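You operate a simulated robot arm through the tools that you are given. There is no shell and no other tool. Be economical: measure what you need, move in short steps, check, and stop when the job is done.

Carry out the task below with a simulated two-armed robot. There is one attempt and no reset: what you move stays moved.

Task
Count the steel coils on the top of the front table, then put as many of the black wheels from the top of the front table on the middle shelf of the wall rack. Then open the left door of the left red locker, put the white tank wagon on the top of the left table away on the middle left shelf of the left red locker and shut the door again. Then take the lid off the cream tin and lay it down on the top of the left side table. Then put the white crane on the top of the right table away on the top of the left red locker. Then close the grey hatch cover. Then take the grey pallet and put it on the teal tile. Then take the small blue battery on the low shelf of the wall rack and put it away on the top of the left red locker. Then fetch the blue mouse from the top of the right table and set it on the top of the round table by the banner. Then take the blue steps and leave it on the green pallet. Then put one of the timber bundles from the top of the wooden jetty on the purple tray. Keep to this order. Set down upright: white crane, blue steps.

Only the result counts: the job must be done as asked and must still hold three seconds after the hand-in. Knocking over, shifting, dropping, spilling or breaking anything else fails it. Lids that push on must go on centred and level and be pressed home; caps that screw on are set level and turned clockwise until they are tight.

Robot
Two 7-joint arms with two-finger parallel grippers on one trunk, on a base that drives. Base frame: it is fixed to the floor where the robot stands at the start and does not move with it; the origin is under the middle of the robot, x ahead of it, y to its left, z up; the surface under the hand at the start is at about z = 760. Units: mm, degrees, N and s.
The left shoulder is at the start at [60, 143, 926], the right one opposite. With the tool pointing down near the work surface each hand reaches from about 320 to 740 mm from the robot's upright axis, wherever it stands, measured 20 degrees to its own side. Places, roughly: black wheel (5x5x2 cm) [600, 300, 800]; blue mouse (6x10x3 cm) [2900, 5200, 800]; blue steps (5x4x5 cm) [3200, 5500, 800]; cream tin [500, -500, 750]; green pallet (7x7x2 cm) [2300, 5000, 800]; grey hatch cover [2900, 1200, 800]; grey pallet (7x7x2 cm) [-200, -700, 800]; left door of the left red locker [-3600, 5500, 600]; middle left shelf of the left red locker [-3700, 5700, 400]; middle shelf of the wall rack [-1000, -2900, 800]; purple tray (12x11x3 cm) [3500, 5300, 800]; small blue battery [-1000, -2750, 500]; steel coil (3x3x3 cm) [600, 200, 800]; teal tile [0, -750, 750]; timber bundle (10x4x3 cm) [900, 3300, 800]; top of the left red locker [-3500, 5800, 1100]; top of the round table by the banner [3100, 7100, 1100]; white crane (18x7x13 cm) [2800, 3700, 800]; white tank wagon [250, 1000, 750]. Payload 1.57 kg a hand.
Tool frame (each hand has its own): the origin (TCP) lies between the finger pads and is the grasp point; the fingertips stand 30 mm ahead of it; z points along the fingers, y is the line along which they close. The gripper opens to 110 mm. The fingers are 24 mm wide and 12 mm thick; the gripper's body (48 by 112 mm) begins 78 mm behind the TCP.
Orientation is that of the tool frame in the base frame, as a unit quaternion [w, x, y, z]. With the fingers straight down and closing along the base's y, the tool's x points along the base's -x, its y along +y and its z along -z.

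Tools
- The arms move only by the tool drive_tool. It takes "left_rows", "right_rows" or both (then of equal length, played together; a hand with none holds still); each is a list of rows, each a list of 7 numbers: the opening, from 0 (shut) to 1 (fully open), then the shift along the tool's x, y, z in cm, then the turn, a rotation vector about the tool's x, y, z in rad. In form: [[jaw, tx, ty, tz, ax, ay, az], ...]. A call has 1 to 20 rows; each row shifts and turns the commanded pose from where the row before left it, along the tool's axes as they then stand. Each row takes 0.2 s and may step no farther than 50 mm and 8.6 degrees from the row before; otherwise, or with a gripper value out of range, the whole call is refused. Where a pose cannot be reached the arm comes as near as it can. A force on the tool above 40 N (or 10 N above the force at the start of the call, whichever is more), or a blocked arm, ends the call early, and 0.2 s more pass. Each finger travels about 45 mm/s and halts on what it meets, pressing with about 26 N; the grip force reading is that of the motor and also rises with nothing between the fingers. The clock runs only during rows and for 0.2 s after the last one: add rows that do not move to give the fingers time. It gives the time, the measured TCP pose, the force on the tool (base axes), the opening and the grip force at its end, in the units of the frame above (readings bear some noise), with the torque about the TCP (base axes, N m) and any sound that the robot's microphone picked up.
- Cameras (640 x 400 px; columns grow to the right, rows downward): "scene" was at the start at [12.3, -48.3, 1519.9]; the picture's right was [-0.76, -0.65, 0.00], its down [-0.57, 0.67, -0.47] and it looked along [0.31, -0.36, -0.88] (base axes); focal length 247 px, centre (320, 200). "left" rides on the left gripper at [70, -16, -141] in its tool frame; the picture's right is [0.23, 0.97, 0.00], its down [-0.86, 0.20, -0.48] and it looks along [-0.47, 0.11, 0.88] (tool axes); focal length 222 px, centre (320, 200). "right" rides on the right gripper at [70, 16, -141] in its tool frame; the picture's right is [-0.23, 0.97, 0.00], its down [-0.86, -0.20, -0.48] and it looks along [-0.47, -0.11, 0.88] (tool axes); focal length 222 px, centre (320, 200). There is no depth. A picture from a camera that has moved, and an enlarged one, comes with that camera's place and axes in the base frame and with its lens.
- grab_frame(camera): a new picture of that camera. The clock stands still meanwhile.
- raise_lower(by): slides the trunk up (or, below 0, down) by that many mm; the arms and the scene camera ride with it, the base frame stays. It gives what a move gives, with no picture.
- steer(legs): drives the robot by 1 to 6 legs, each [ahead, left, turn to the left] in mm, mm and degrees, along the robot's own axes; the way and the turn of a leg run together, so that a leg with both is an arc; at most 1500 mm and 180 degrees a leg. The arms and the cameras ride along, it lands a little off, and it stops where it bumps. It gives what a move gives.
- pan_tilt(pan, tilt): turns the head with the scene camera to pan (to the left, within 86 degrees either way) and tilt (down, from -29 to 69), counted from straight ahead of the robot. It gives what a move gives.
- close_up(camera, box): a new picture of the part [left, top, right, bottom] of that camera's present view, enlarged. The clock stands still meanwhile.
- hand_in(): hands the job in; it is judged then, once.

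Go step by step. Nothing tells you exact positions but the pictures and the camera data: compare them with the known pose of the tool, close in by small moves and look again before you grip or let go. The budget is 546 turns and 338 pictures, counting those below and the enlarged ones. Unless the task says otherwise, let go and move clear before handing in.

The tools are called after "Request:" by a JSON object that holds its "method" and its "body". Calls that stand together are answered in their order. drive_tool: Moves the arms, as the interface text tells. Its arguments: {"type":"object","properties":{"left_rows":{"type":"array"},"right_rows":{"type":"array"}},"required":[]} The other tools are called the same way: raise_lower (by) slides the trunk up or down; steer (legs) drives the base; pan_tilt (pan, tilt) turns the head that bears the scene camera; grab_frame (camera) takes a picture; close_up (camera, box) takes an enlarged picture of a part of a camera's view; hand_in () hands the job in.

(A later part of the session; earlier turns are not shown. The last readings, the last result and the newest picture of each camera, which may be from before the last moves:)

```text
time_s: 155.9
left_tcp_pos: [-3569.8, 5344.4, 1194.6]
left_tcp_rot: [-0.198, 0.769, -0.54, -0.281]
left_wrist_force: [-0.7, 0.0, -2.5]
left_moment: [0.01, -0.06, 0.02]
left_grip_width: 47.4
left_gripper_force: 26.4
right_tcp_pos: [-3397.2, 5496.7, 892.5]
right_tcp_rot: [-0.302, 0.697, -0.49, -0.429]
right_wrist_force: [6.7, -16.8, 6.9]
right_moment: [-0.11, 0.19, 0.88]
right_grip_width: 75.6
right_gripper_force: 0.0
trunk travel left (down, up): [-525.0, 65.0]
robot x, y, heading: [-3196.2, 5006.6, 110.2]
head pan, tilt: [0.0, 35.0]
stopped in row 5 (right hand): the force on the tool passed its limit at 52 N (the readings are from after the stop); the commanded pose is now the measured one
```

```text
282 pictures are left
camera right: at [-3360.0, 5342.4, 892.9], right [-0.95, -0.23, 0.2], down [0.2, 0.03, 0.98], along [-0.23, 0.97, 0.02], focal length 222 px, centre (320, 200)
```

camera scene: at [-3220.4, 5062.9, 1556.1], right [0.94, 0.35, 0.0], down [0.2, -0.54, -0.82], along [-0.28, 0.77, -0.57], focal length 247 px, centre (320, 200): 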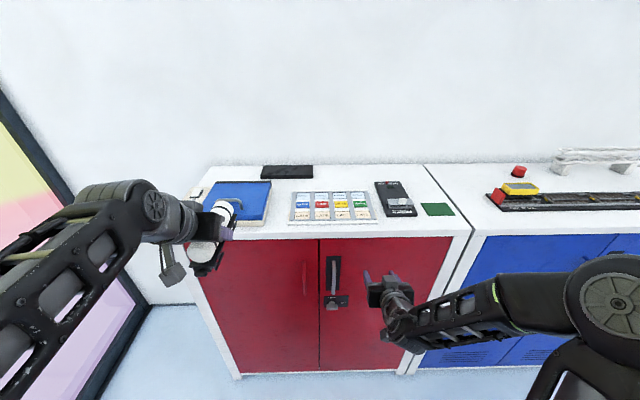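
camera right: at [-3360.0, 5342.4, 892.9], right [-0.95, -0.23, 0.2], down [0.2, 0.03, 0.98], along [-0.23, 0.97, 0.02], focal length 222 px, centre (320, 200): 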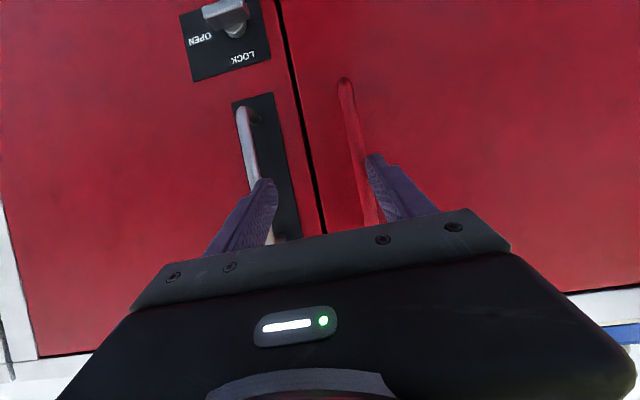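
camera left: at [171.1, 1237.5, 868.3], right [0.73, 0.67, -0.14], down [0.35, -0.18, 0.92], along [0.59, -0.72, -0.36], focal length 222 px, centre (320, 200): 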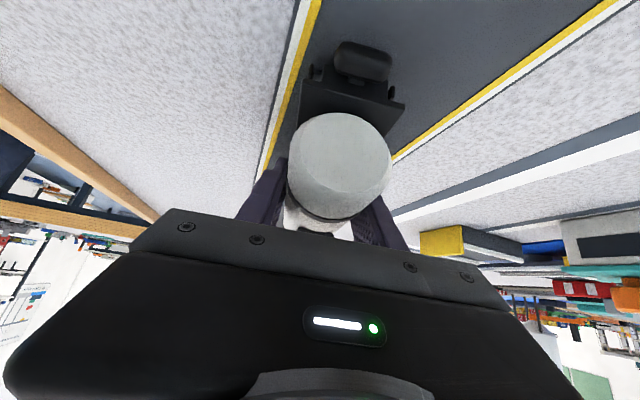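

A fingertip touched a handle. Back off 6 cm and look again.

Request:
{"method": "drive_tool", "body": {"right_rows": [[0.7, 1.4, 0, -2.7, 0, 0, 0], [0.7, 1.4, 0, -2.7, 0, 0, 0], [0.7, 0, 0, 0, 0, 0, 0]]}}

Request:
{"method": "grab_frame", "body": {"camera": "right"}}

Request:
{"method": "close_up", "body": {"camera": "scene", "box": [240, 210, 440, 335]}}

```text
time_s: 156.7
left_tcp_pos: [-3569.4, 5347.4, 1194.3]
left_tcp_rot: [-0.198, 0.769, -0.538, -0.282]
left_wrist_force: [0.1, -0.2, -1.9]
left_moment: [0.0, -0.05, 0.0]
left_grip_width: 47.4
left_gripper_force: 26.2
right_tcp_pos: [-3373.2, 5442.3, 890.0]
right_tcp_rot: [-0.303, 0.695, -0.492, -0.428]
right_wrist_force: [0.0, 0.2, 0.5]
right_moment: [0.02, 0.02, 0.01]
right_grip_width: 76.9
right_gripper_force: 0.1
trunk travel left (down, up): [-525.0, 65.0]
robot x, y, heading: [-3204.5, 5006.8, 110.1]
head pan, tilt: [0.0, 35.0]
```

```text
281 pictures are left
camera right: at [-3337.7, 5289.0, 890.1], right [-0.95, -0.23, 0.2], down [0.2, 0.02, 0.98], along [-0.23, 0.97, 0.02], focal length 222 px, centre (320, 200)
```

right: 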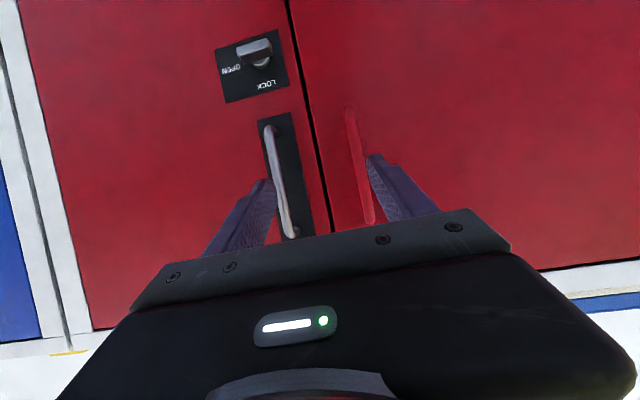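

```text
3.20 times, centred on (340, 272) of scene
camera zoom: at [-3219.7, 5062.5, 1556.1], right [0.94, 0.35, 0.0], down [0.2, -0.54, -0.82], along [-0.28, 0.77, -0.57], focal length 792 px, centre (256, -32)
```

zoom: 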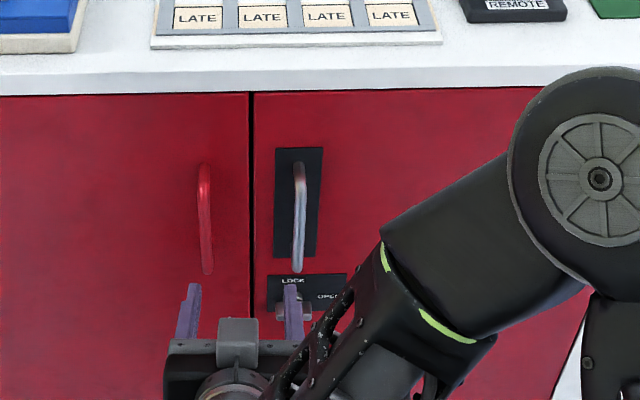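

The bar triangulates to about (-3453,5540,869). Shift 41 mm left, advance 60 mm and look.

Request:
{"method": "drive_tool", "body": {"right_rows": [[0.6, 0, 4.1, 0, 0, 0, 0], [0.6, -1.36, 0, 2.67, 0, 0, 0], [0.6, -1.36, 0, 2.67, 0, 0, 0], [0.6, 0, 0, 0, 0, 0, 0]]}}

Request:
{"method": "grab_frame", "body": {"camera": "right"}}

```text
time_s: 157.7
left_tcp_pos: [-3568.6, 5346.5, 1195.7]
left_tcp_rot: [-0.198, 0.769, -0.538, -0.282]
left_wrist_force: [-0.9, 0.1, -2.3]
left_moment: [0.0, 0.03, 0.01]
left_grip_width: 47.7
left_gripper_force: 26.2
right_tcp_pos: [-3434.5, 5484.5, 887.6]
right_tcp_rot: [-0.303, 0.696, -0.491, -0.428]
right_wrist_force: [-0.3, -0.5, -0.2]
right_moment: [-0.01, 0.02, -0.01]
right_grip_width: 66.2
right_gripper_force: 0.1
trunk travel left (down, up): [-525.0, 65.0]
robot x, y, heading: [-3201.0, 5008.5, 110.3]
head pan, tilt: [0.0, 35.0]
```

```text
279 pictures are left
camera right: at [-3397.1, 5330.8, 889.6], right [-0.95, -0.23, 0.2], down [0.2, 0.02, 0.98], along [-0.23, 0.97, 0.02], focal length 222 px, centre (320, 200)
```

right: 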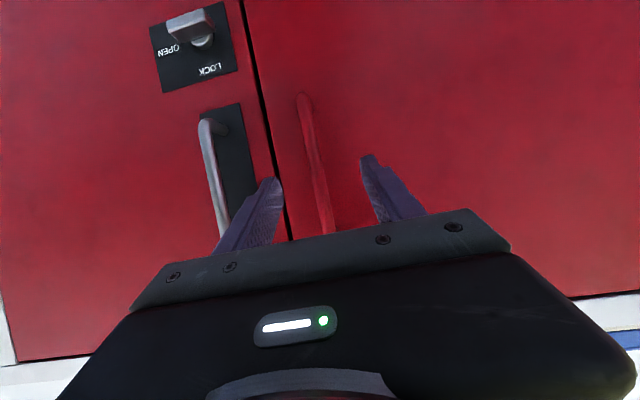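

The bar lies between the fingers. Advance 45 mm and close.

Request:
{"method": "drive_tool", "body": {"right_rows": [[0.6, -0.9, 0, 1.78, 0, 0, 0], [0.6, -0.6, 0, 1.2, 0, 0, 0], [0.6, -0.5, 0, 1.0, 0, 0, 0], [0.3, 0, 0, 0, 0, 0, 0], [0.0, 0, 0, 0, 0, 0, 0], [0.0, 0, 0, 0, 0, 0, 0], [0.0, 0, 0, 0, 0, 0, 0]]}}

Request:
{"method": "grab_frame", "body": {"camera": "right"}}

```text
time_s: 159.1
left_tcp_pos: [-3566.5, 5344.7, 1196.5]
left_tcp_rot: [-0.198, 0.768, -0.539, -0.282]
left_wrist_force: [0.5, -0.5, -3.0]
left_moment: [-0.06, 0.01, 0.01]
left_grip_width: 47.8
left_gripper_force: 26.4
right_tcp_pos: [-3451.3, 5520.7, 889.4]
right_tcp_rot: [-0.299, 0.699, -0.489, -0.428]
right_wrist_force: [18.3, -18.8, 12.4]
right_moment: [-0.14, 0.77, 2.28]
right_grip_width: 24.0
right_gripper_force: 11.5
trunk travel left (down, up): [-525.0, 65.0]
robot x, y, heading: [-3197.6, 5003.0, 110.5]
head pan, tilt: [0.0, 35.0]
stopped in row 6 (right hand): the force on the tool passed its limit at 43 N (the readings are from after the stop); the commanded pose is now the measured one
```

```text
278 pictures are left
camera right: at [-3412.2, 5367.1, 891.8], right [-0.95, -0.24, 0.2], down [0.2, 0.03, 0.98], along [-0.24, 0.97, 0.02], focal length 222 px, centre (320, 200)
```

right: 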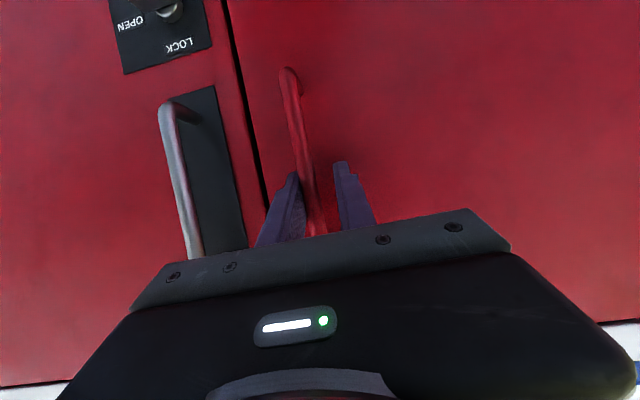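

One finger met the bar first; shift 6 mm right and finish closing.

Request:
{"method": "drive_tool", "body": {"right_rows": [[0.2, 0, -0.6, 0, 0, 0, 0], [0.1, 0, -0.2, 0, 0, 0, 0], [0.0, 0, 0, 0, 0, 0, 0], [0.0, 0, 0, 0, 0, 0, 0], [0.0, 0, 0, 0, 0, 0, 0]]}}

```text
time_s: 160.3
left_tcp_pos: [-3568.1, 5343.1, 1195.6]
left_tcp_rot: [-0.199, 0.769, -0.539, -0.282]
left_wrist_force: [0.5, -0.3, -2.5]
left_moment: [-0.04, -0.02, -0.02]
left_grip_width: 47.5
left_gripper_force: 25.7
right_tcp_pos: [-3444.1, 5522.7, 887.8]
right_tcp_rot: [-0.3, 0.699, -0.489, -0.428]
right_wrist_force: [13.1, -17.3, 0.6]
right_moment: [-0.11, -0.13, -0.08]
right_grip_width: 11.8
right_gripper_force: 29.8
trunk travel left (down, up): [-525.0, 65.0]
robot x, y, heading: [-3198.4, 5006.8, 110.4]
head pan, tilt: [0.0, 35.0]
```

Gripped. Try pulling 3 cm outward and see whether the door moves.

Request:
{"method": "drive_tool", "body": {"right_rows": [[0.0, 0.45, 0, -0.89, 0, 0, 0], [0.0, 0.45, 0, -0.89, 0, 0, 0], [0.0, 0.45, 0.1, -0.89, 0, 0, 0]]}}

Request:
{"method": "grab_frame", "body": {"camera": "right"}}

```text
time_s: 161.1
left_tcp_pos: [-3570.5, 5344.0, 1193.6]
left_tcp_rot: [-0.199, 0.769, -0.539, -0.282]
left_wrist_force: [-0.4, -1.6, -3.2]
left_moment: [-0.04, 0.0, 0.01]
left_grip_width: 47.5
left_gripper_force: 25.6
right_tcp_pos: [-3438.5, 5495.2, 887.9]
right_tcp_rot: [-0.298, 0.699, -0.488, -0.429]
right_wrist_force: [-3.5, -0.8, -4.1]
right_moment: [-0.16, -0.24, 0.02]
right_grip_width: 11.9
right_gripper_force: 29.0
trunk travel left (down, up): [-525.0, 65.0]
robot x, y, heading: [-3201.0, 5005.7, 110.2]
head pan, tilt: [0.0, 35.0]
```

```text
277 pictures are left
camera right: at [-3399.4, 5342.3, 891.0], right [-0.95, -0.24, 0.2], down [0.2, 0.03, 0.98], along [-0.24, 0.97, 0.02], focal length 222 px, centre (320, 200)
```

right: 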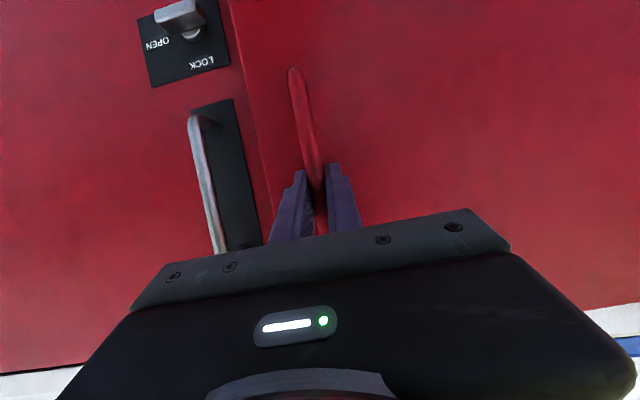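

The door swings. Continue along the arc to about 40°.

Request:
{"method": "drive_tool", "body": {"right_rows": [[0.0, 1.21, 0.87, -2.37, 0, 0, 0], [0.0, 1.18, 1.05, -2.31, 0, 0, 0], [0.0, 1.14, 1.22, -2.24, 0, 0, 0], [0.0, 1.1, 1.4, -2.15, 0, 0, 0], [0.0, 1.05, 1.57, -2.06, 0, 0, 0], [0.0, 1.0, 1.72, -1.97, 0, 0, 0]]}}

Request:
{"method": "grab_frame", "body": {"camera": "scene"}}

```text
time_s: 161.9
left_tcp_pos: [-3567.3, 5344.5, 1194.1]
left_tcp_rot: [-0.198, 0.768, -0.54, -0.281]
left_wrist_force: [-0.8, -0.7, -2.7]
left_moment: [0.02, -0.03, -0.03]
left_grip_width: 47.3
left_gripper_force: 26.5
right_tcp_pos: [-3430.6, 5425.7, 888.6]
right_tcp_rot: [-0.308, 0.693, -0.494, -0.425]
right_wrist_force: [14.7, 0.6, 9.4]
right_moment: [-0.1, 0.32, -0.08]
right_grip_width: 11.8
right_gripper_force: 29.1
trunk travel left (down, up): [-525.0, 65.0]
robot x, y, heading: [-3198.4, 5004.4, 109.9]
head pan, tilt: [0.0, 35.0]
stopped in row 3 (right hand): the force on the tool passed its limit at 43 N (the readings are from after the stop); the commanded pose is now the measured one
```

```text
276 pictures are left
camera scene: at [-3218.3, 5060.6, 1556.4], right [0.94, 0.34, 0.0], down [0.2, -0.54, -0.82], along [-0.28, 0.77, -0.57], focal length 247 px, centre (320, 200)
```

scene: 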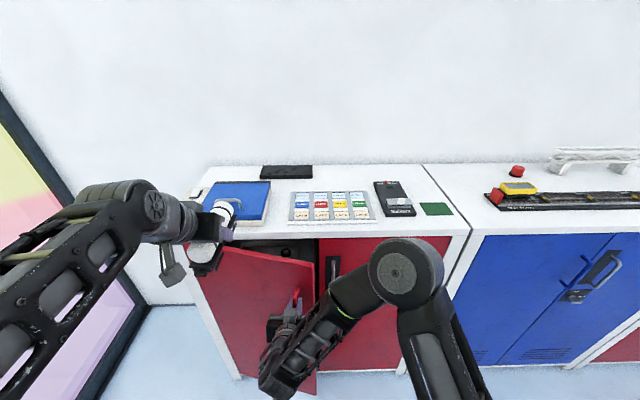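

The force shows my arc was slightly too tight; I'll relieve it and use a refitted arc.

Request:
{"method": "drive_tool", "body": {"right_rows": [[0.0, 0, -0.3, 0, 0, 0, 0], [0.0, 1.18, 0.95, -2.32, 0, 0, 0], [0.0, 1.15, 1.1, -2.25, 0, 0, 0], [0.0, 1.1, 1.3, -2.17, 0, 0, 0], [0.0, 1.06, 1.5, -2.08, 0, 0, 0], [0.0, 1.01, 1.65, -1.98, 0, 0, 0]]}}

Request:
{"method": "grab_frame", "body": {"camera": "scene"}}

```text
time_s: 163.3
left_tcp_pos: [-3572.0, 5345.7, 1193.1]
left_tcp_rot: [-0.199, 0.77, -0.538, -0.281]
left_wrist_force: [-0.1, -0.3, -2.3]
left_moment: [-0.05, 0.02, 0.05]
left_grip_width: 47.6
left_gripper_force: 25.9
right_tcp_pos: [-3441.7, 5321.3, 886.1]
right_tcp_rot: [-0.328, 0.679, -0.504, -0.421]
right_wrist_force: [-30.2, 8.2, -4.8]
right_moment: [-0.8, 0.58, 0.03]
right_grip_width: 12.6
right_gripper_force: 29.6
trunk travel left (down, up): [-525.0, 65.0]
robot x, y, heading: [-3198.3, 5004.2, 110.4]
head pan, tilt: [0.0, 35.0]
```

```text
275 pictures are left
camera scene: at [-3222.9, 5063.0, 1555.6], right [0.94, 0.35, 0.0], down [0.2, -0.54, -0.82], along [-0.28, 0.77, -0.57], focal length 247 px, centre (320, 200)
```

scene: 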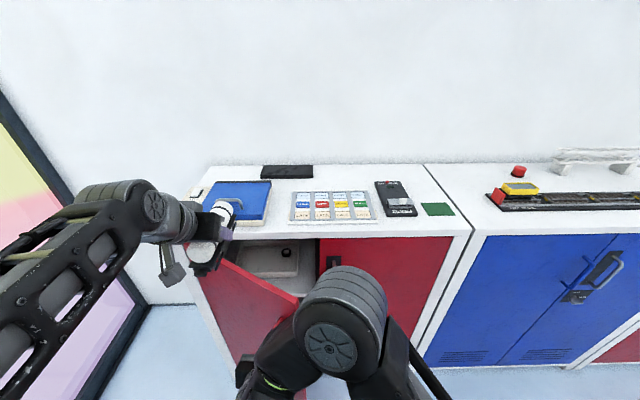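

Door is at about 40°. Release the bar and back off.

Request:
{"method": "drive_tool", "body": {"right_rows": [[0.5, 0, -0.4, 0, 0, 0, 0], [0.5, 0, 0, 0, 0, 0, 0], [0.5, 0, 0, 0, 0, 0, 0], [0.5, 1.0, 0, -2.0, 0, 0, 0], [0.5, 1.0, 0, -2.0, 0, 0, 0], [0.5, 1.0, 0, -2.0, 0, 0, 0]]}}

Request:
{"method": "grab_frame", "body": {"camera": "right"}}

```text
time_s: 164.5
left_tcp_pos: [-3567.6, 5344.3, 1194.9]
left_tcp_rot: [-0.198, 0.769, -0.539, -0.281]
left_wrist_force: [-0.4, -0.1, -2.3]
left_moment: [-0.06, 0.02, -0.05]
left_grip_width: 47.6
left_gripper_force: 26.3
right_tcp_pos: [-3413.2, 5333.9, 900.6]
right_tcp_rot: [-0.371, 0.633, -0.53, -0.425]
right_wrist_force: [-3.2, -0.3, -0.2]
right_moment: [0.0, 0.07, 0.05]
right_grip_width: 56.9
right_gripper_force: 1.4
trunk travel left (down, up): [-525.0, 65.0]
robot x, y, heading: [-3199.7, 5005.5, 110.4]
head pan, tilt: [0.0, 35.0]
stopped in row 6 (right hand): the arm was blocked; the commanded pose is now the measured one
```

```text
274 pictures are left
camera right: at [-3403.7, 5177.0, 888.0], right [-0.98, -0.08, 0.19], down [0.2, -0.1, 0.97], along [-0.06, 0.99, 0.12], focal length 222 px, centre (320, 200)
```

right: 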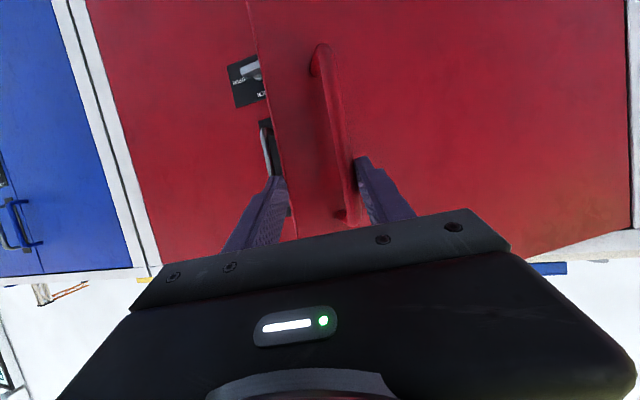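

The arm can't retract further; I'll move the base back instead.

Request:
{"method": "steer", "body": {"legs": [[-120, 0, 0]]}}

Request:
{"method": "grab_frame", "body": {"camera": "right"}}

Request:
{"method": "grab_frame", "body": {"camera": "scene"}}

```text
time_s: 165.4
left_tcp_pos: [-3554.4, 5301.8, 1194.2]
left_tcp_rot: [-0.199, 0.769, -0.539, -0.281]
left_wrist_force: [0.7, -0.4, -2.4]
left_moment: [-0.04, -0.02, -0.02]
left_grip_width: 47.5
left_gripper_force: 25.9
right_tcp_pos: [-3402.0, 5289.7, 903.4]
right_tcp_rot: [-0.367, 0.633, -0.529, -0.429]
right_wrist_force: [-0.1, -0.3, 0.8]
right_moment: [-0.04, 0.03, -0.03]
right_grip_width: 55.3
right_gripper_force: 0.1
trunk travel left (down, up): [-525.0, 65.0]
robot x, y, heading: [-3184.1, 4965.1, 110.3]
head pan, tilt: [0.0, 35.0]
stopped in leg 1: the force on the tool passed its limit at 49 N (the readings are from after the stop); the commanded pose is now the measured one
```

```text
273 pictures are left
camera right: at [-3391.1, 5133.2, 889.3], right [-0.98, -0.09, 0.2], down [0.21, -0.1, 0.97], along [-0.06, 0.99, 0.12], focal length 222 px, centre (320, 200)
```

right: 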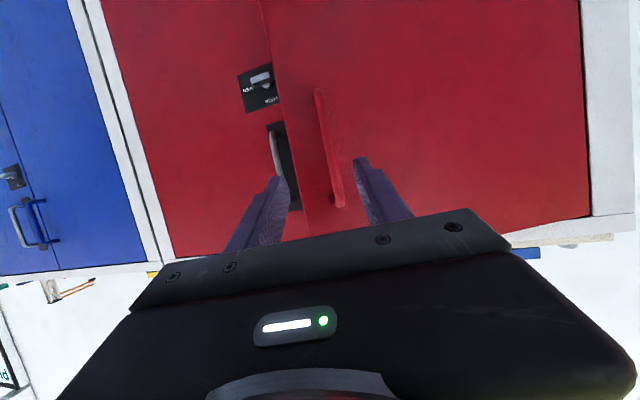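

```text
272 pictures are left
camera scene: at [-3204.3, 5017.4, 1556.3], right [0.94, 0.35, 0.0], down [0.2, -0.54, -0.82], along [-0.28, 0.77, -0.57], focal length 247 px, centre (320, 200)
```

scene: 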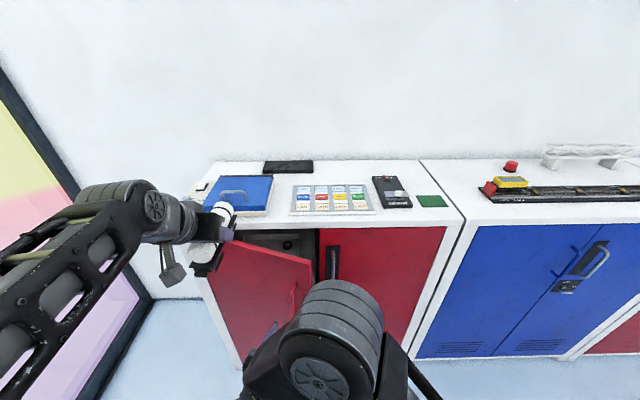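

Force is gone now; continue backing 100 mm.

Request:
{"method": "steer", "body": {"legs": [[-100, 0, 0]]}}

Request:
{"method": "grab_frame", "body": {"camera": "right"}}

```text
time_s: 166.6
left_tcp_pos: [-3518.2, 5207.4, 1194.4]
left_tcp_rot: [-0.198, 0.768, -0.539, -0.281]
left_wrist_force: [-0.4, 0.3, -2.4]
left_moment: [0.01, 0.01, -0.03]
left_grip_width: 47.6
left_gripper_force: 25.8
right_tcp_pos: [-3367.3, 5196.2, 903.1]
right_tcp_rot: [-0.367, 0.634, -0.529, -0.429]
right_wrist_force: [0.3, -0.6, -0.6]
right_moment: [-0.01, 0.01, 0.01]
right_grip_width: 55.0
right_gripper_force: 0.0
trunk travel left (down, up): [-525.0, 65.0]
robot x, y, heading: [-3149.9, 4869.9, 110.3]
head pan, tilt: [0.0, 35.0]
```

```text
271 pictures are left
camera right: at [-3356.3, 5039.7, 889.2], right [-0.98, -0.09, 0.2], down [0.21, -0.1, 0.97], along [-0.06, 0.99, 0.12], focal length 222 px, centre (320, 200)
```

right: 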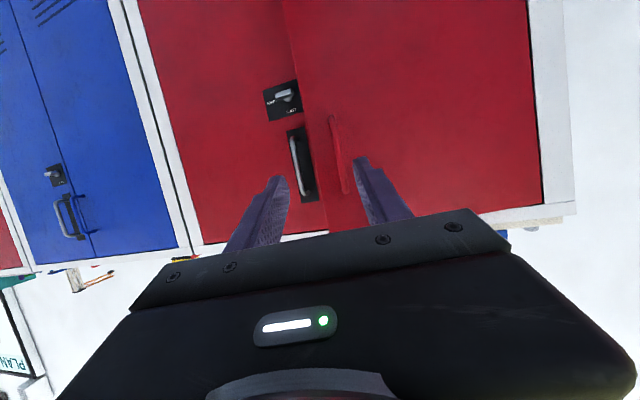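

Released; the door stays ajar about 22°. I'll re-grip the bar and pull using base motion. First locate the bar.

Request:
{"method": "close_up", "body": {"camera": "scene", "box": [180, 180, 420, 330]}}

```text
2.67 times, centred on (300, 255) of scene
camera zoom: at [-3169.2, 4924.0, 1556.2], right [0.94, 0.35, 0.0], down [0.2, -0.54, -0.82], along [-0.28, 0.77, -0.57], focal length 660 px, centre (373, 53)
```

zoom: 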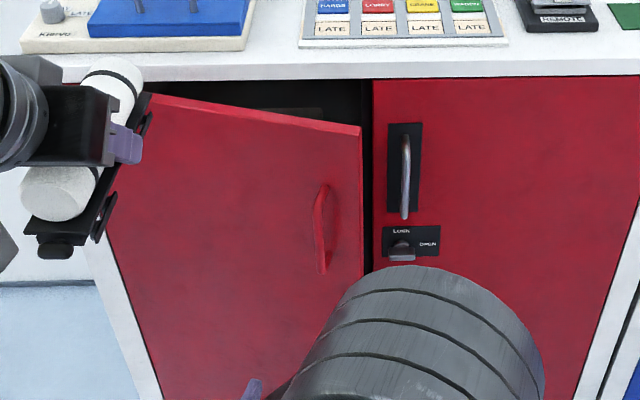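

Bar now at about (-3428,5441,870). Advance the right hand most of the way.

Request:
{"method": "drive_tool", "body": {"right_rows": [[0.6, -1.1, 0.37, 3.6, 0, 0, 0], [0.6, -1.1, 0.37, 3.6, 0, 0, 0], [0.6, -1.1, 0.37, 3.6, 0, 0, 0], [0.6, -1.1, 0.37, 3.6, 0, 0, 0], [0.6, -1.1, 0.37, 3.6, 0, 0, 0], [0.6, 0, 0, 0, 0, 0, 0]]}}

Request:
{"method": "grab_frame", "body": {"camera": "right"}}

```text
time_s: 168.0
left_tcp_pos: [-3519.5, 5208.6, 1193.7]
left_tcp_rot: [-0.199, 0.769, -0.539, -0.281]
left_wrist_force: [-0.9, -0.2, -2.5]
left_moment: [-0.03, -0.01, 0.01]
left_grip_width: 47.7
left_gripper_force: 26.6
right_tcp_pos: [-3420.1, 5381.5, 890.1]
right_tcp_rot: [-0.367, 0.634, -0.528, -0.429]
right_wrist_force: [0.6, 0.2, -0.1]
right_moment: [0.01, -0.02, 0.0]
right_grip_width: 66.3
right_gripper_force: 0.0
trunk travel left (down, up): [-525.0, 65.0]
robot x, y, heading: [-3153.1, 4870.9, 110.2]
head pan, tilt: [0.0, 35.0]
```

```text
269 pictures are left
camera right: at [-3408.8, 5222.8, 875.7], right [-0.98, -0.09, 0.2], down [0.21, -0.1, 0.97], along [-0.07, 0.99, 0.12], focal length 222 px, centre (320, 200)
```

right: 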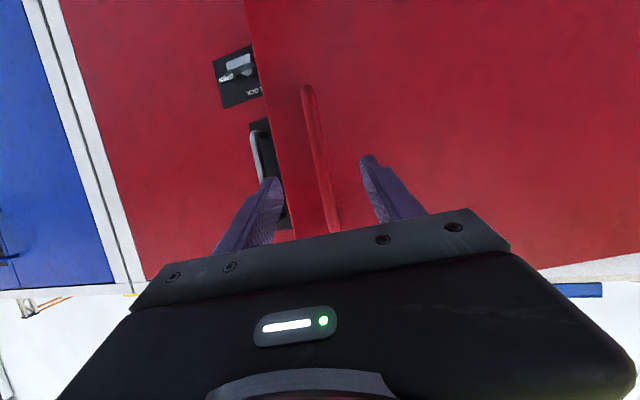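

Bar centred. Advance 5 cm and grip.

Request:
{"method": "drive_tool", "body": {"right_rows": [[0.6, -0.6, 0, 2.2, 0, 0, 0], [0.6, -0.4, 0, 1.5, 0, 0, 0], [0.6, -0.4, 0, 1.4, 0, 0, 0], [0.4, 0, 0, 0, 0, 0, 0], [0.2, 0, 0, 0, 0, 0, 0], [0.0, 0, 0, 0, 0, 0, 0], [0.0, 0, 0, 0, 0, 0, 0], [0.0, 0, 0, 0, 0, 0, 0]]}}

Request:
{"method": "grab_frame", "body": {"camera": "right"}}

```text
time_s: 169.8
left_tcp_pos: [-3519.5, 5208.5, 1193.1]
left_tcp_rot: [-0.198, 0.769, -0.539, -0.28]
left_wrist_force: [0.8, 0.0, -2.2]
left_moment: [-0.01, -0.03, 0.0]
left_grip_width: 47.6
left_gripper_force: 25.5
right_tcp_pos: [-3427.7, 5432.0, 883.6]
right_tcp_rot: [-0.366, 0.634, -0.529, -0.43]
right_wrist_force: [-2.3, -0.4, -1.5]
right_moment: [-0.11, 0.7, 0.06]
right_grip_width: 12.2
right_gripper_force: 28.4
trunk travel left (down, up): [-525.0, 65.0]
robot x, y, heading: [-3147.6, 4869.9, 110.2]
head pan, tilt: [0.0, 35.0]
```

```text
268 pictures are left
camera right: at [-3417.7, 5275.1, 869.6], right [-0.98, -0.09, 0.2], down [0.21, -0.1, 0.97], along [-0.07, 0.99, 0.12], focal length 222 px, centre (320, 200)
```

right: 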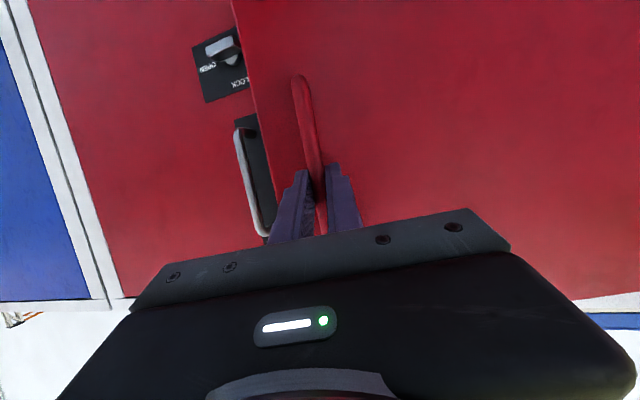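

Gripped again. Pull the door using base motion along the arc.

Request:
{"method": "steer", "body": {"legs": [[-49.9, 23.8, 0], [-46.7, 30.7, 0]]}}

```text
time_s: 171.6
left_tcp_pos: [-3536.2, 5097.6, 1193.3]
left_tcp_rot: [-0.198, 0.769, -0.54, -0.28]
left_wrist_force: [0.2, 0.3, -2.5]
left_moment: [-0.06, -0.03, 0.0]
left_grip_width: 47.5
left_gripper_force: 26.1
right_tcp_pos: [-3438.5, 5324.2, 882.2]
right_tcp_rot: [-0.372, 0.629, -0.533, -0.426]
right_wrist_force: [5.7, -0.9, 5.4]
right_moment: [0.0, 0.76, -0.18]
right_grip_width: 11.8
right_gripper_force: 29.5
trunk travel left (down, up): [-525.0, 65.0]
robot x, y, heading: [-3166.0, 4760.5, 110.3]
head pan, tilt: [0.0, 35.0]
stopped in leg 2: the force on the tool passed its limit at 41 N (the readings are from after the stop); the commanded pose is now the measured one
```

Slightly tight arc again but the door follows. Continue with the refitted arc.

Request:
{"method": "steer", "body": {"legs": [[-44.7, 32, 0], [-38.2, 40, 0], [-32.8, 45, 0]]}}

Request:
{"method": "grab_frame", "body": {"camera": "scene"}}

```text
time_s: 173.6
left_tcp_pos: [-3608.5, 4948.5, 1193.4]
left_tcp_rot: [-0.199, 0.769, -0.539, -0.28]
left_wrist_force: [-1.4, -0.3, -2.7]
left_moment: [0.0, -0.03, -0.01]
left_grip_width: 47.8
left_gripper_force: 26.5
right_tcp_pos: [-3511.3, 5172.9, 882.6]
right_tcp_rot: [-0.371, 0.632, -0.531, -0.426]
right_wrist_force: [-8.7, 6.7, 7.4]
right_moment: [0.3, 0.82, -0.06]
right_grip_width: 12.0
right_gripper_force: 29.3
trunk travel left (down, up): [-525.0, 65.0]
robot x, y, heading: [-3238.0, 4607.4, 110.2]
head pan, tilt: [0.0, 35.0]
```

```text
267 pictures are left
camera scene: at [-3259.6, 4664.0, 1556.2], right [0.94, 0.35, 0.0], down [0.2, -0.54, -0.82], along [-0.28, 0.77, -0.57], focal length 247 px, centre (320, 200)
```

scene: 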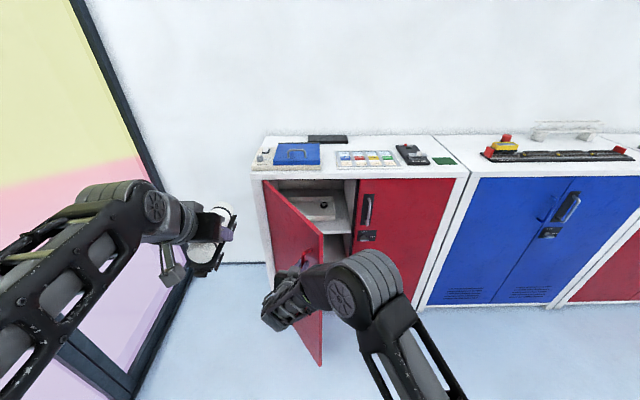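

Door at about 50°. Continue to roughly 90°.

Request:
{"method": "steer", "body": {"legs": [[-25.7, 50, 0], [-18.8, 52.8, 0], [-11.8, 54.5, 0], [-3.7, 56, 0]]}}

Request:
{"method": "grab_frame", "body": {"camera": "scene"}}

```text
time_s: 176.2
left_tcp_pos: [-3788.7, 4822.8, 1193.2]
left_tcp_rot: [-0.198, 0.768, -0.541, -0.279]
left_wrist_force: [-0.2, -1.0, -3.0]
left_moment: [0.03, -0.07, -0.03]
left_grip_width: 47.6
left_gripper_force: 25.9
right_tcp_pos: [-3691.6, 5045.9, 881.2]
right_tcp_rot: [-0.371, 0.631, -0.532, -0.425]
right_wrist_force: [-6.3, 22.9, 3.9]
right_moment: [0.14, 0.78, -0.02]
right_grip_width: 12.1
right_gripper_force: 29.5
trunk travel left (down, up): [-525.0, 65.0]
robot x, y, heading: [-3421.9, 4479.8, 110.1]
head pan, tilt: [0.0, 35.0]
```

```text
266 pictures are left
camera scene: at [-3441.8, 4537.8, 1556.1], right [0.94, 0.34, 0.0], down [0.2, -0.54, -0.82], along [-0.28, 0.77, -0.58], focal length 247 px, centre (320, 200)
```

scene: 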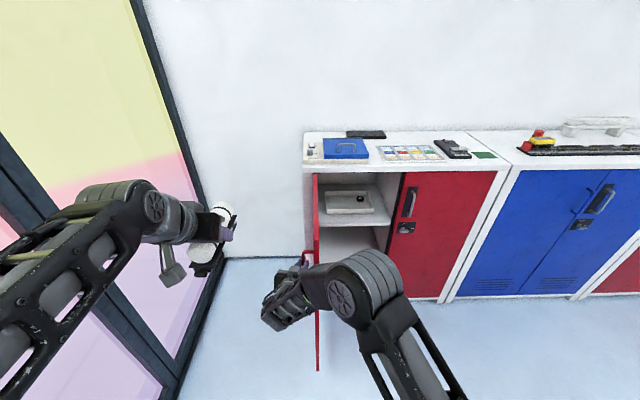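

Nearly 80°. One more short arc, then release.

Request:
{"method": "steer", "body": {"legs": [[6, 55, 0], [12, 50, 0]]}}

Request:
{"method": "drive_tool", "body": {"right_rows": [[0.3, 0, 0, 0, 0, 0, 0], [0.5, 0, 0, 0, 0, 0, 0], [0.5, 0, 0, 0, 0, 0, 0], [0.5, 0, 0, 0, 0, 0, 0]]}}

Request:
{"method": "grab_frame", "body": {"camera": "right"}}

Request:
{"method": "grab_frame", "body": {"camera": "scene"}}

```text
time_s: 177.7
left_tcp_pos: [-3894.6, 4805.4, 1191.3]
left_tcp_rot: [-0.198, 0.768, -0.541, -0.278]
left_wrist_force: [-0.8, -0.1, -2.6]
left_moment: [-0.02, -0.02, -0.05]
left_grip_width: 47.7
left_gripper_force: 25.8
right_tcp_pos: [-3796.4, 5030.3, 881.7]
right_tcp_rot: [-0.372, 0.629, -0.534, -0.425]
right_wrist_force: [-0.8, 27.3, -4.9]
right_moment: [0.0, 0.72, -0.12]
right_grip_width: 12.0
right_gripper_force: 29.5
trunk travel left (down, up): [-525.0, 65.0]
robot x, y, heading: [-3526.0, 4462.3, 110.1]
head pan, tilt: [0.0, 35.0]
```

```text
time_s: 178.7
left_tcp_pos: [-3893.2, 4801.6, 1193.6]
left_tcp_rot: [-0.198, 0.768, -0.541, -0.279]
left_wrist_force: [-0.2, 0.3, -3.8]
left_moment: [-0.02, -0.03, 0.02]
left_grip_width: 47.8
left_gripper_force: 26.2
right_tcp_pos: [-3795.3, 5028.3, 884.1]
right_tcp_rot: [-0.372, 0.628, -0.533, -0.426]
right_wrist_force: [0.9, -0.6, 0.2]
right_moment: [0.0, -0.02, -0.02]
right_grip_width: 55.0
right_gripper_force: 0.0
trunk travel left (down, up): [-525.0, 65.0]
robot x, y, heading: [-3524.7, 4461.1, 109.8]
head pan, tilt: [0.0, 35.0]
```

```text
265 pictures are left
camera right: at [-3787.6, 4870.8, 869.6], right [-0.98, -0.07, 0.2], down [0.21, -0.11, 0.97], along [-0.04, 0.99, 0.12], focal length 222 px, centre (320, 200)
```

right: 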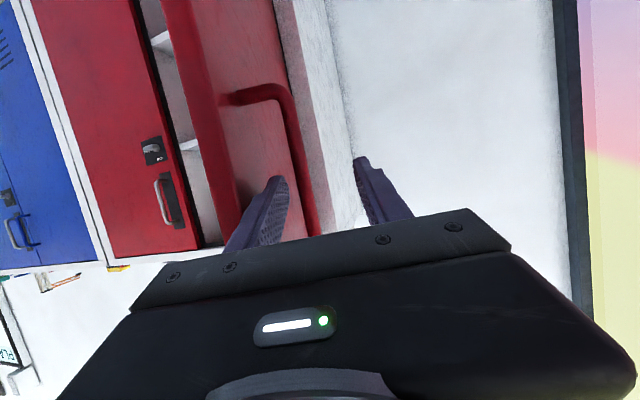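

```text
264 pictures are left
camera scene: at [-3545.4, 4516.5, 1556.2], right [0.94, 0.34, 0.0], down [0.2, -0.54, -0.82], along [-0.28, 0.77, -0.57], focal length 247 px, centre (320, 200)
```

scene: 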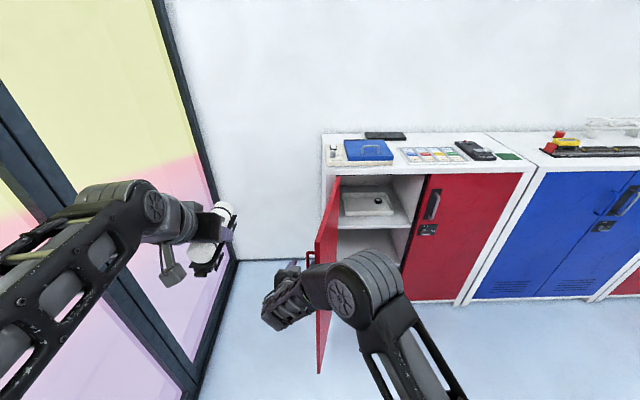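

The door is open past 90°. Back off and look into the compartment.

Request:
{"method": "steer", "body": {"legs": [[-120, 10, 0]]}}

Request:
{"method": "grab_frame", "body": {"camera": "scene"}}

Request:
{"method": "close_up", "body": {"camera": "scene", "box": [280, 130, 480, 255]}}

```text
time_s: 180.0
left_tcp_pos: [-3862.0, 4684.4, 1193.3]
left_tcp_rot: [-0.199, 0.767, -0.541, -0.28]
left_wrist_force: [0.6, -0.4, -1.9]
left_moment: [-0.01, 0.0, -0.02]
left_grip_width: 47.4
left_gripper_force: 25.7
right_tcp_pos: [-3762.0, 4911.4, 884.3]
right_tcp_rot: [-0.373, 0.628, -0.534, -0.426]
right_wrist_force: [0.3, -0.2, 0.0]
right_moment: [0.0, 0.03, 0.0]
right_grip_width: 55.0
right_gripper_force: 0.1
trunk travel left (down, up): [-525.0, 65.0]
robot x, y, heading: [-3493.8, 4342.0, 109.8]
head pan, tilt: [0.0, 35.0]
```

```text
263 pictures are left
camera scene: at [-3513.8, 4398.6, 1556.2], right [0.94, 0.34, 0.0], down [0.19, -0.54, -0.82], along [-0.28, 0.77, -0.57], focal length 247 px, centre (320, 200)
```

scene: 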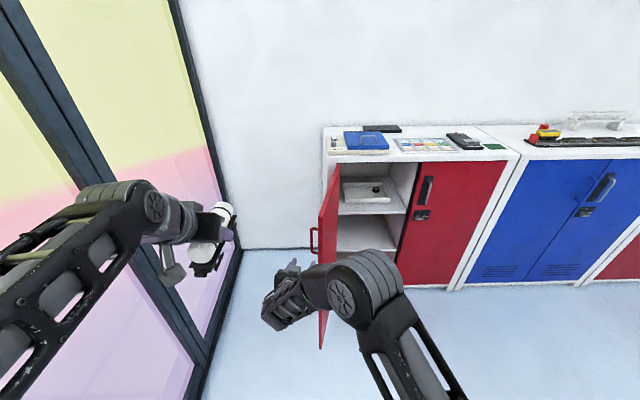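

```text
3.20 times, centred on (380, 192) of scene
camera zoom: at [-3513.8, 4398.6, 1556.2], right [0.94, 0.34, 0.0], down [0.19, -0.54, -0.82], along [-0.28, 0.77, -0.57], focal length 792 px, centre (128, 224)
```

zoom: 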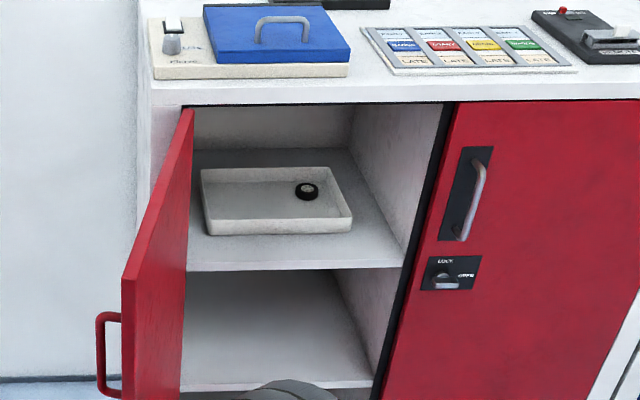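

The middle shelf is at z≈388 with about 290 mm clearance. I'll sidestep right of the door, tuck the right hand pointing down, and approach diagonally.

Request:
{"method": "steer", "body": {"legs": [[0, -593, 0], [0, 0, 15]]}}

Request:
{"method": "drive_tool", "body": {"right_rows": [[0.3, 0, 0, 0, 0, 0.14, 0], [0.3, 0, 0, 0, 0, 0.14, 0], [0.3, 0, 0, 0, 0, 0.14, 0], [0.3, 0, 0, 0, 0, 0.14, 0], [0.3, 0, 0, 0, 0, 0.14, 0], [0.3, 0, 0, 0, 0, 0.14, 0], [0.3, 0, 0, 0, 0, 0.14, 0], [0.3, 0, 0, 0, 0, 0.14, 0], [0.3, 0, 0, 0, 0, 0.08, 0], [0.3, 4, -2.5, 0, 0, 0, 0], [0.3, 4, -2.5, 0, 0, 0, 0], [0.3, 4, -2.5, 0, 0, 0, 0], [0.3, 4, -2.5, 0, 0, 0, 0], [0.3, 4, -2.5, 0, 0, 0, 0], [0.3, 0, 0, -5, 0, 0, 0], [0.3, 0, 0, -5, 0, 0, 0], [0.3, 0, 0, -5, 0, 0, 0]]}}

Request:
{"method": "grab_frame", "body": {"camera": "scene"}}

```text
time_s: 184.2
left_tcp_pos: [-3390.4, 4775.8, 1194.2]
left_tcp_rot: [-0.161, 0.831, -0.437, -0.303]
left_wrist_force: [0.6, -0.9, -2.8]
left_moment: [-0.03, -0.05, 0.03]
left_grip_width: 47.3
left_gripper_force: 26.0
right_tcp_pos: [-3353.8, 5019.3, 883.0]
right_tcp_rot: [-0.314, 0.692, -0.447, -0.471]
right_wrist_force: [-0.8, 0.3, 0.3]
right_moment: [0.02, -0.01, 0.01]
right_grip_width: 55.0
right_gripper_force: 0.0
trunk travel left (down, up): [-525.0, 65.0]
robot x, y, heading: [-2945.1, 4542.9, 125.0]
head pan, tilt: [0.0, 35.0]
```

```text
time_s: 187.8
left_tcp_pos: [-3390.0, 4775.8, 1194.1]
left_tcp_rot: [-0.159, 0.832, -0.436, -0.303]
left_wrist_force: [-0.2, 0.3, -2.8]
left_moment: [-0.02, -0.04, 0.0]
left_grip_width: 47.5
left_gripper_force: 26.4
right_tcp_pos: [-3160.8, 4884.8, 1035.1]
right_tcp_rot: [-0.007, 0.837, -0.547, 0.002]
right_wrist_force: [0.7, 0.1, 0.5]
right_moment: [-0.02, 0.0, 0.0]
right_grip_width: 33.4
right_gripper_force: 0.0
trunk travel left (down, up): [-525.0, 65.0]
robot x, y, heading: [-2945.9, 4546.2, 124.8]
head pan, tilt: [0.0, 35.0]
```

```text
261 pictures are left
camera scene: at [-2979.6, 4590.7, 1556.1], right [0.82, 0.57, 0.0], down [0.33, -0.47, -0.82], along [-0.47, 0.67, -0.57], focal length 247 px, centre (320, 200)
```

scene: 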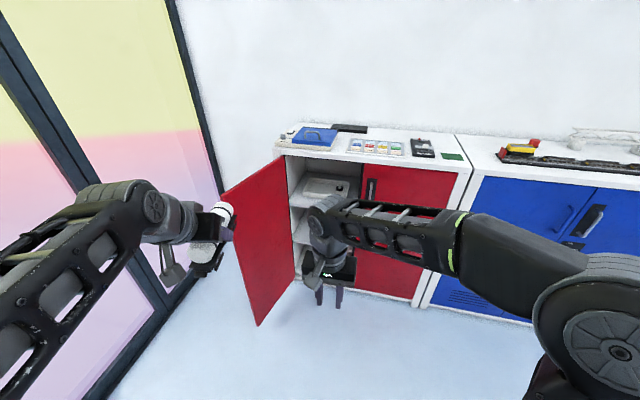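

Tuck the right hand closer, lower the trunk 400 mm, then drive in.

Request:
{"method": "drive_tool", "body": {"right_rows": [[0.3, 1.6, -4, 0, 0, 0, 0], [0.3, 1.6, -4, 0, 0, 0, 0], [0.3, 1.6, -4, 0, 0, 0, 0], [0.3, 1.6, -4, 0, 0, 0, 0]]}}

Request:
{"method": "raise_lower", "body": {"by": -400}}

Request:
{"method": "steer", "body": {"legs": [[450, -125, 0]]}}

Request:
{"method": "grab_frame", "body": {"camera": "scene"}}

Request:
{"method": "grab_frame", "body": {"camera": "left"}}

```text
time_s: 188.8
left_tcp_pos: [-3389.4, 4776.9, 1194.1]
left_tcp_rot: [-0.16, 0.832, -0.437, -0.303]
left_wrist_force: [0.5, 0.2, -3.1]
left_moment: [-0.03, -0.02, -0.02]
left_grip_width: 47.6
left_gripper_force: 25.9
right_tcp_pos: [-2988.4, 4892.0, 1035.4]
right_tcp_rot: [-0.006, 0.838, -0.546, 0.003]
right_wrist_force: [0.7, -0.3, 0.2]
right_moment: [-0.01, 0.02, 0.03]
right_grip_width: 32.8
right_gripper_force: 0.1
trunk travel left (down, up): [-525.0, 65.0]
robot x, y, heading: [-2943.0, 4543.9, 125.2]
head pan, tilt: [0.0, 35.0]
```

```text
time_s: 192.6
left_tcp_pos: [-3390.2, 4776.9, 792.6]
left_tcp_rot: [-0.16, 0.832, -0.436, -0.303]
left_wrist_force: [-0.1, 0.5, -2.2]
left_moment: [-0.01, -0.03, -0.02]
left_grip_width: 47.8
left_gripper_force: 25.9
right_tcp_pos: [-2989.3, 4892.0, 636.6]
right_tcp_rot: [-0.007, 0.838, -0.546, 0.003]
right_wrist_force: [0.2, -0.1, 0.0]
right_moment: [0.01, -0.02, -0.01]
right_grip_width: 32.8
right_gripper_force: 0.0
trunk travel left (down, up): [-125.0, 465.0]
robot x, y, heading: [-2947.7, 4539.6, 124.9]
head pan, tilt: [0.0, 35.0]
```

```text
time_s: 195.4
left_tcp_pos: [-3547.3, 5215.3, 794.6]
left_tcp_rot: [-0.16, 0.832, -0.435, -0.304]
left_wrist_force: [-0.1, -0.3, -2.2]
left_moment: [-0.03, -0.03, 0.0]
left_grip_width: 47.4
left_gripper_force: 26.6
right_tcp_pos: [-3144.7, 5331.9, 635.8]
right_tcp_rot: [-0.007, 0.838, -0.546, 0.002]
right_wrist_force: [-0.6, 1.2, 0.3]
right_moment: [-0.01, -0.04, 0.01]
right_grip_width: 33.1
right_gripper_force: 0.0
trunk travel left (down, up): [-125.0, 465.0]
robot x, y, heading: [-3107.1, 4982.4, 124.9]
head pan, tilt: [0.0, 35.0]
```

```text
260 pictures are left
camera scene: at [-3136.2, 5031.0, 1156.2], right [0.82, 0.57, 0.0], down [0.33, -0.47, -0.82], along [-0.47, 0.67, -0.57], focal length 247 px, centre (320, 200)
```

scene: 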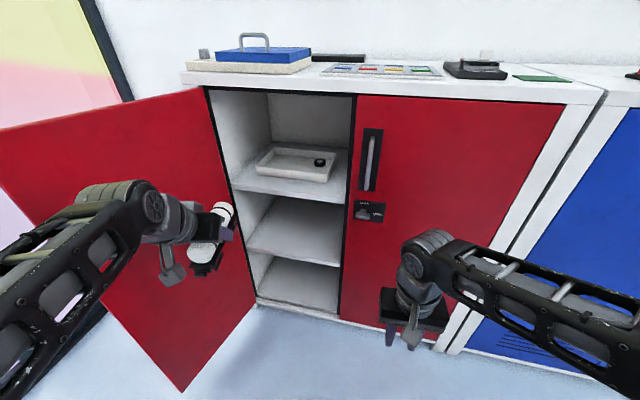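

```text
259 pictures are left
camera left: at [-3452.2, 5106.7, 857.6], right [-0.7, -0.7, -0.15], down [-0.36, 0.17, 0.92], along [-0.61, 0.7, -0.37], focal length 222 px, centre (320, 200)
```

left: 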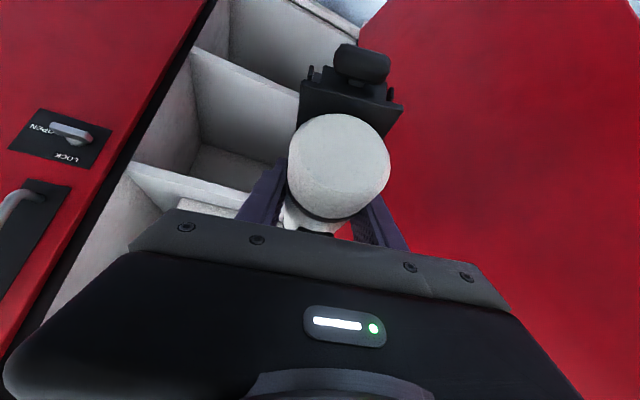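

The compartments are clear: middle shelf is the second one. Lower the left hand to z≈475 first, shifting 78 mm right.

Request:
{"method": "drive_tool", "body": {"left_rows": [[0, 2.57, -1, 3.06, 0, 0, 0], [0, 2.57, -1, 3.06, 0, 0, 0], [0, 2.57, -1, 3.06, 0, 0, 0], [0, 2.57, -1, 3.06, 0, 0, 0], [0, 2.57, -1, 3.06, 0, 0, 0], [0, 2.57, -1, 3.06, 0, 0, 0], [0, 2.57, -1, 3.06, 0, 0, 0], [0, 2.57, -0.8, 3.06, 0, 0, 0], [0, 0, 0, 0, 0, 0, 0]]}}

Request:
{"method": "grab_frame", "body": {"camera": "scene"}}

```text
time_s: 197.4
left_tcp_pos: [-3491.5, 5281.3, 479.7]
left_tcp_rot: [-0.16, 0.832, -0.436, -0.303]
left_wrist_force: [-0.3, 0.1, -2.3]
left_moment: [-0.06, -0.05, -0.01]
left_grip_width: 47.4
left_gripper_force: 26.2
left hand out of reach, approached as far as the arm can: row 5, 6, 7
right_tcp_pos: [-3145.3, 5332.1, 636.5]
right_tcp_rot: [-0.007, 0.838, -0.545, 0.002]
right_wrist_force: [0.4, 0.3, 0.5]
right_moment: [0.02, -0.01, -0.01]
right_grip_width: 33.1
right_gripper_force: 0.1
trunk travel left (down, up): [-125.0, 465.0]
robot x, y, heading: [-3105.4, 4982.8, 125.0]
head pan, tilt: [0.0, 35.0]
```

```text
258 pictures are left
camera scene: at [-3136.2, 5031.2, 1156.1], right [0.82, 0.57, 0.0], down [0.33, -0.47, -0.82], along [-0.47, 0.67, -0.57], focal length 247 px, centre (320, 200)
```

scene: 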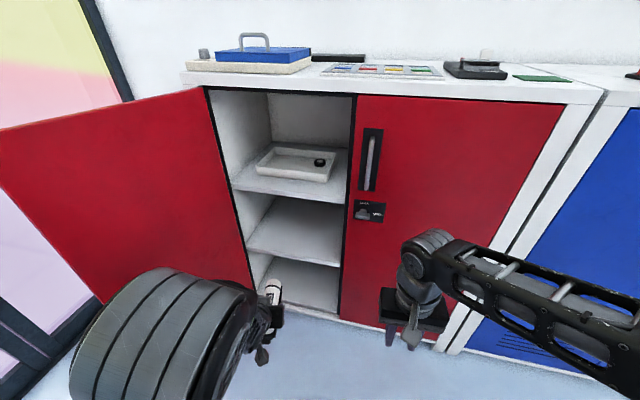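

Hand is at shelf-approach height. Drive the base 156 ahead and 60 right.

Request:
{"method": "steer", "body": {"legs": [[156, -60, 0]]}}

Request:
{"method": "grab_frame", "body": {"camera": "left"}}

Request:
{"method": "grab_frame", "body": {"camera": "scene"}}

```text
time_s: 198.9
left_tcp_pos: [-3534.2, 5444.6, 480.1]
left_tcp_rot: [-0.159, 0.832, -0.436, -0.303]
left_wrist_force: [-0.6, -0.3, -2.5]
left_moment: [-0.05, 0.0, -0.05]
left_grip_width: 47.4
left_gripper_force: 25.7
right_tcp_pos: [-3188.3, 5497.1, 636.3]
right_tcp_rot: [-0.006, 0.838, -0.545, 0.002]
right_wrist_force: [-0.2, -0.2, -0.3]
right_moment: [0.04, -0.01, -0.04]
right_grip_width: 33.2
right_gripper_force: 0.0
trunk travel left (down, up): [-125.0, 465.0]
robot x, y, heading: [-3143.6, 5146.8, 125.0]
head pan, tilt: [0.0, 35.0]
```

```text
257 pictures are left
camera left: at [-3439.0, 5336.5, 543.8], right [-0.7, -0.7, -0.15], down [-0.36, 0.17, 0.92], along [-0.61, 0.7, -0.37], focal length 222 px, centre (320, 200)
```

left: 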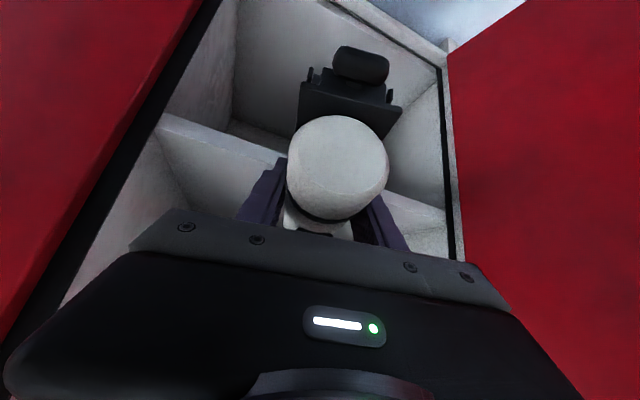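

```text
256 pictures are left
camera scene: at [-3178.0, 5196.3, 1156.2], right [0.82, 0.57, 0.0], down [0.33, -0.47, -0.82], along [-0.47, 0.67, -0.57], focal length 247 px, centre (320, 200)
```

scene: 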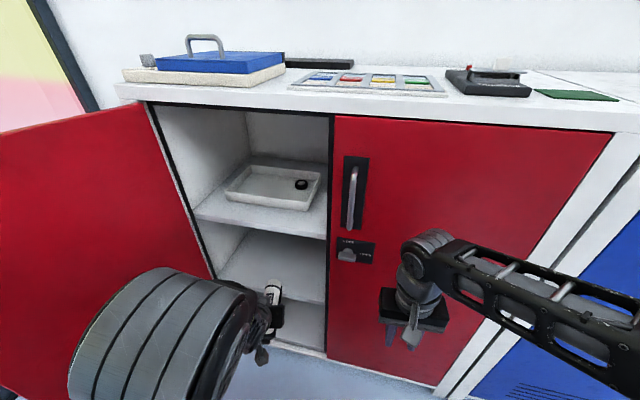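

Request:
{"method": "close_up", "body": {"camera": "left", "box": [60, 20, 480, 280]}}

```text
1.52 times, centred on (270, 150) of left
camera zoom: at [-3439.0, 5336.5, 543.8], right [-0.7, -0.7, -0.15], down [-0.36, 0.17, 0.92], along [-0.61, 0.7, -0.37], focal length 338 px, centre (396, 276)
```

zoom: 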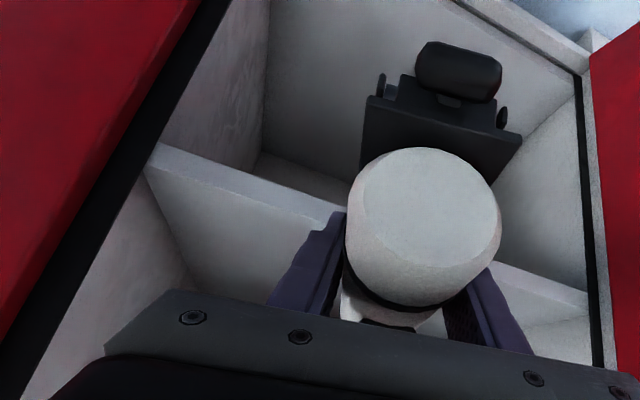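

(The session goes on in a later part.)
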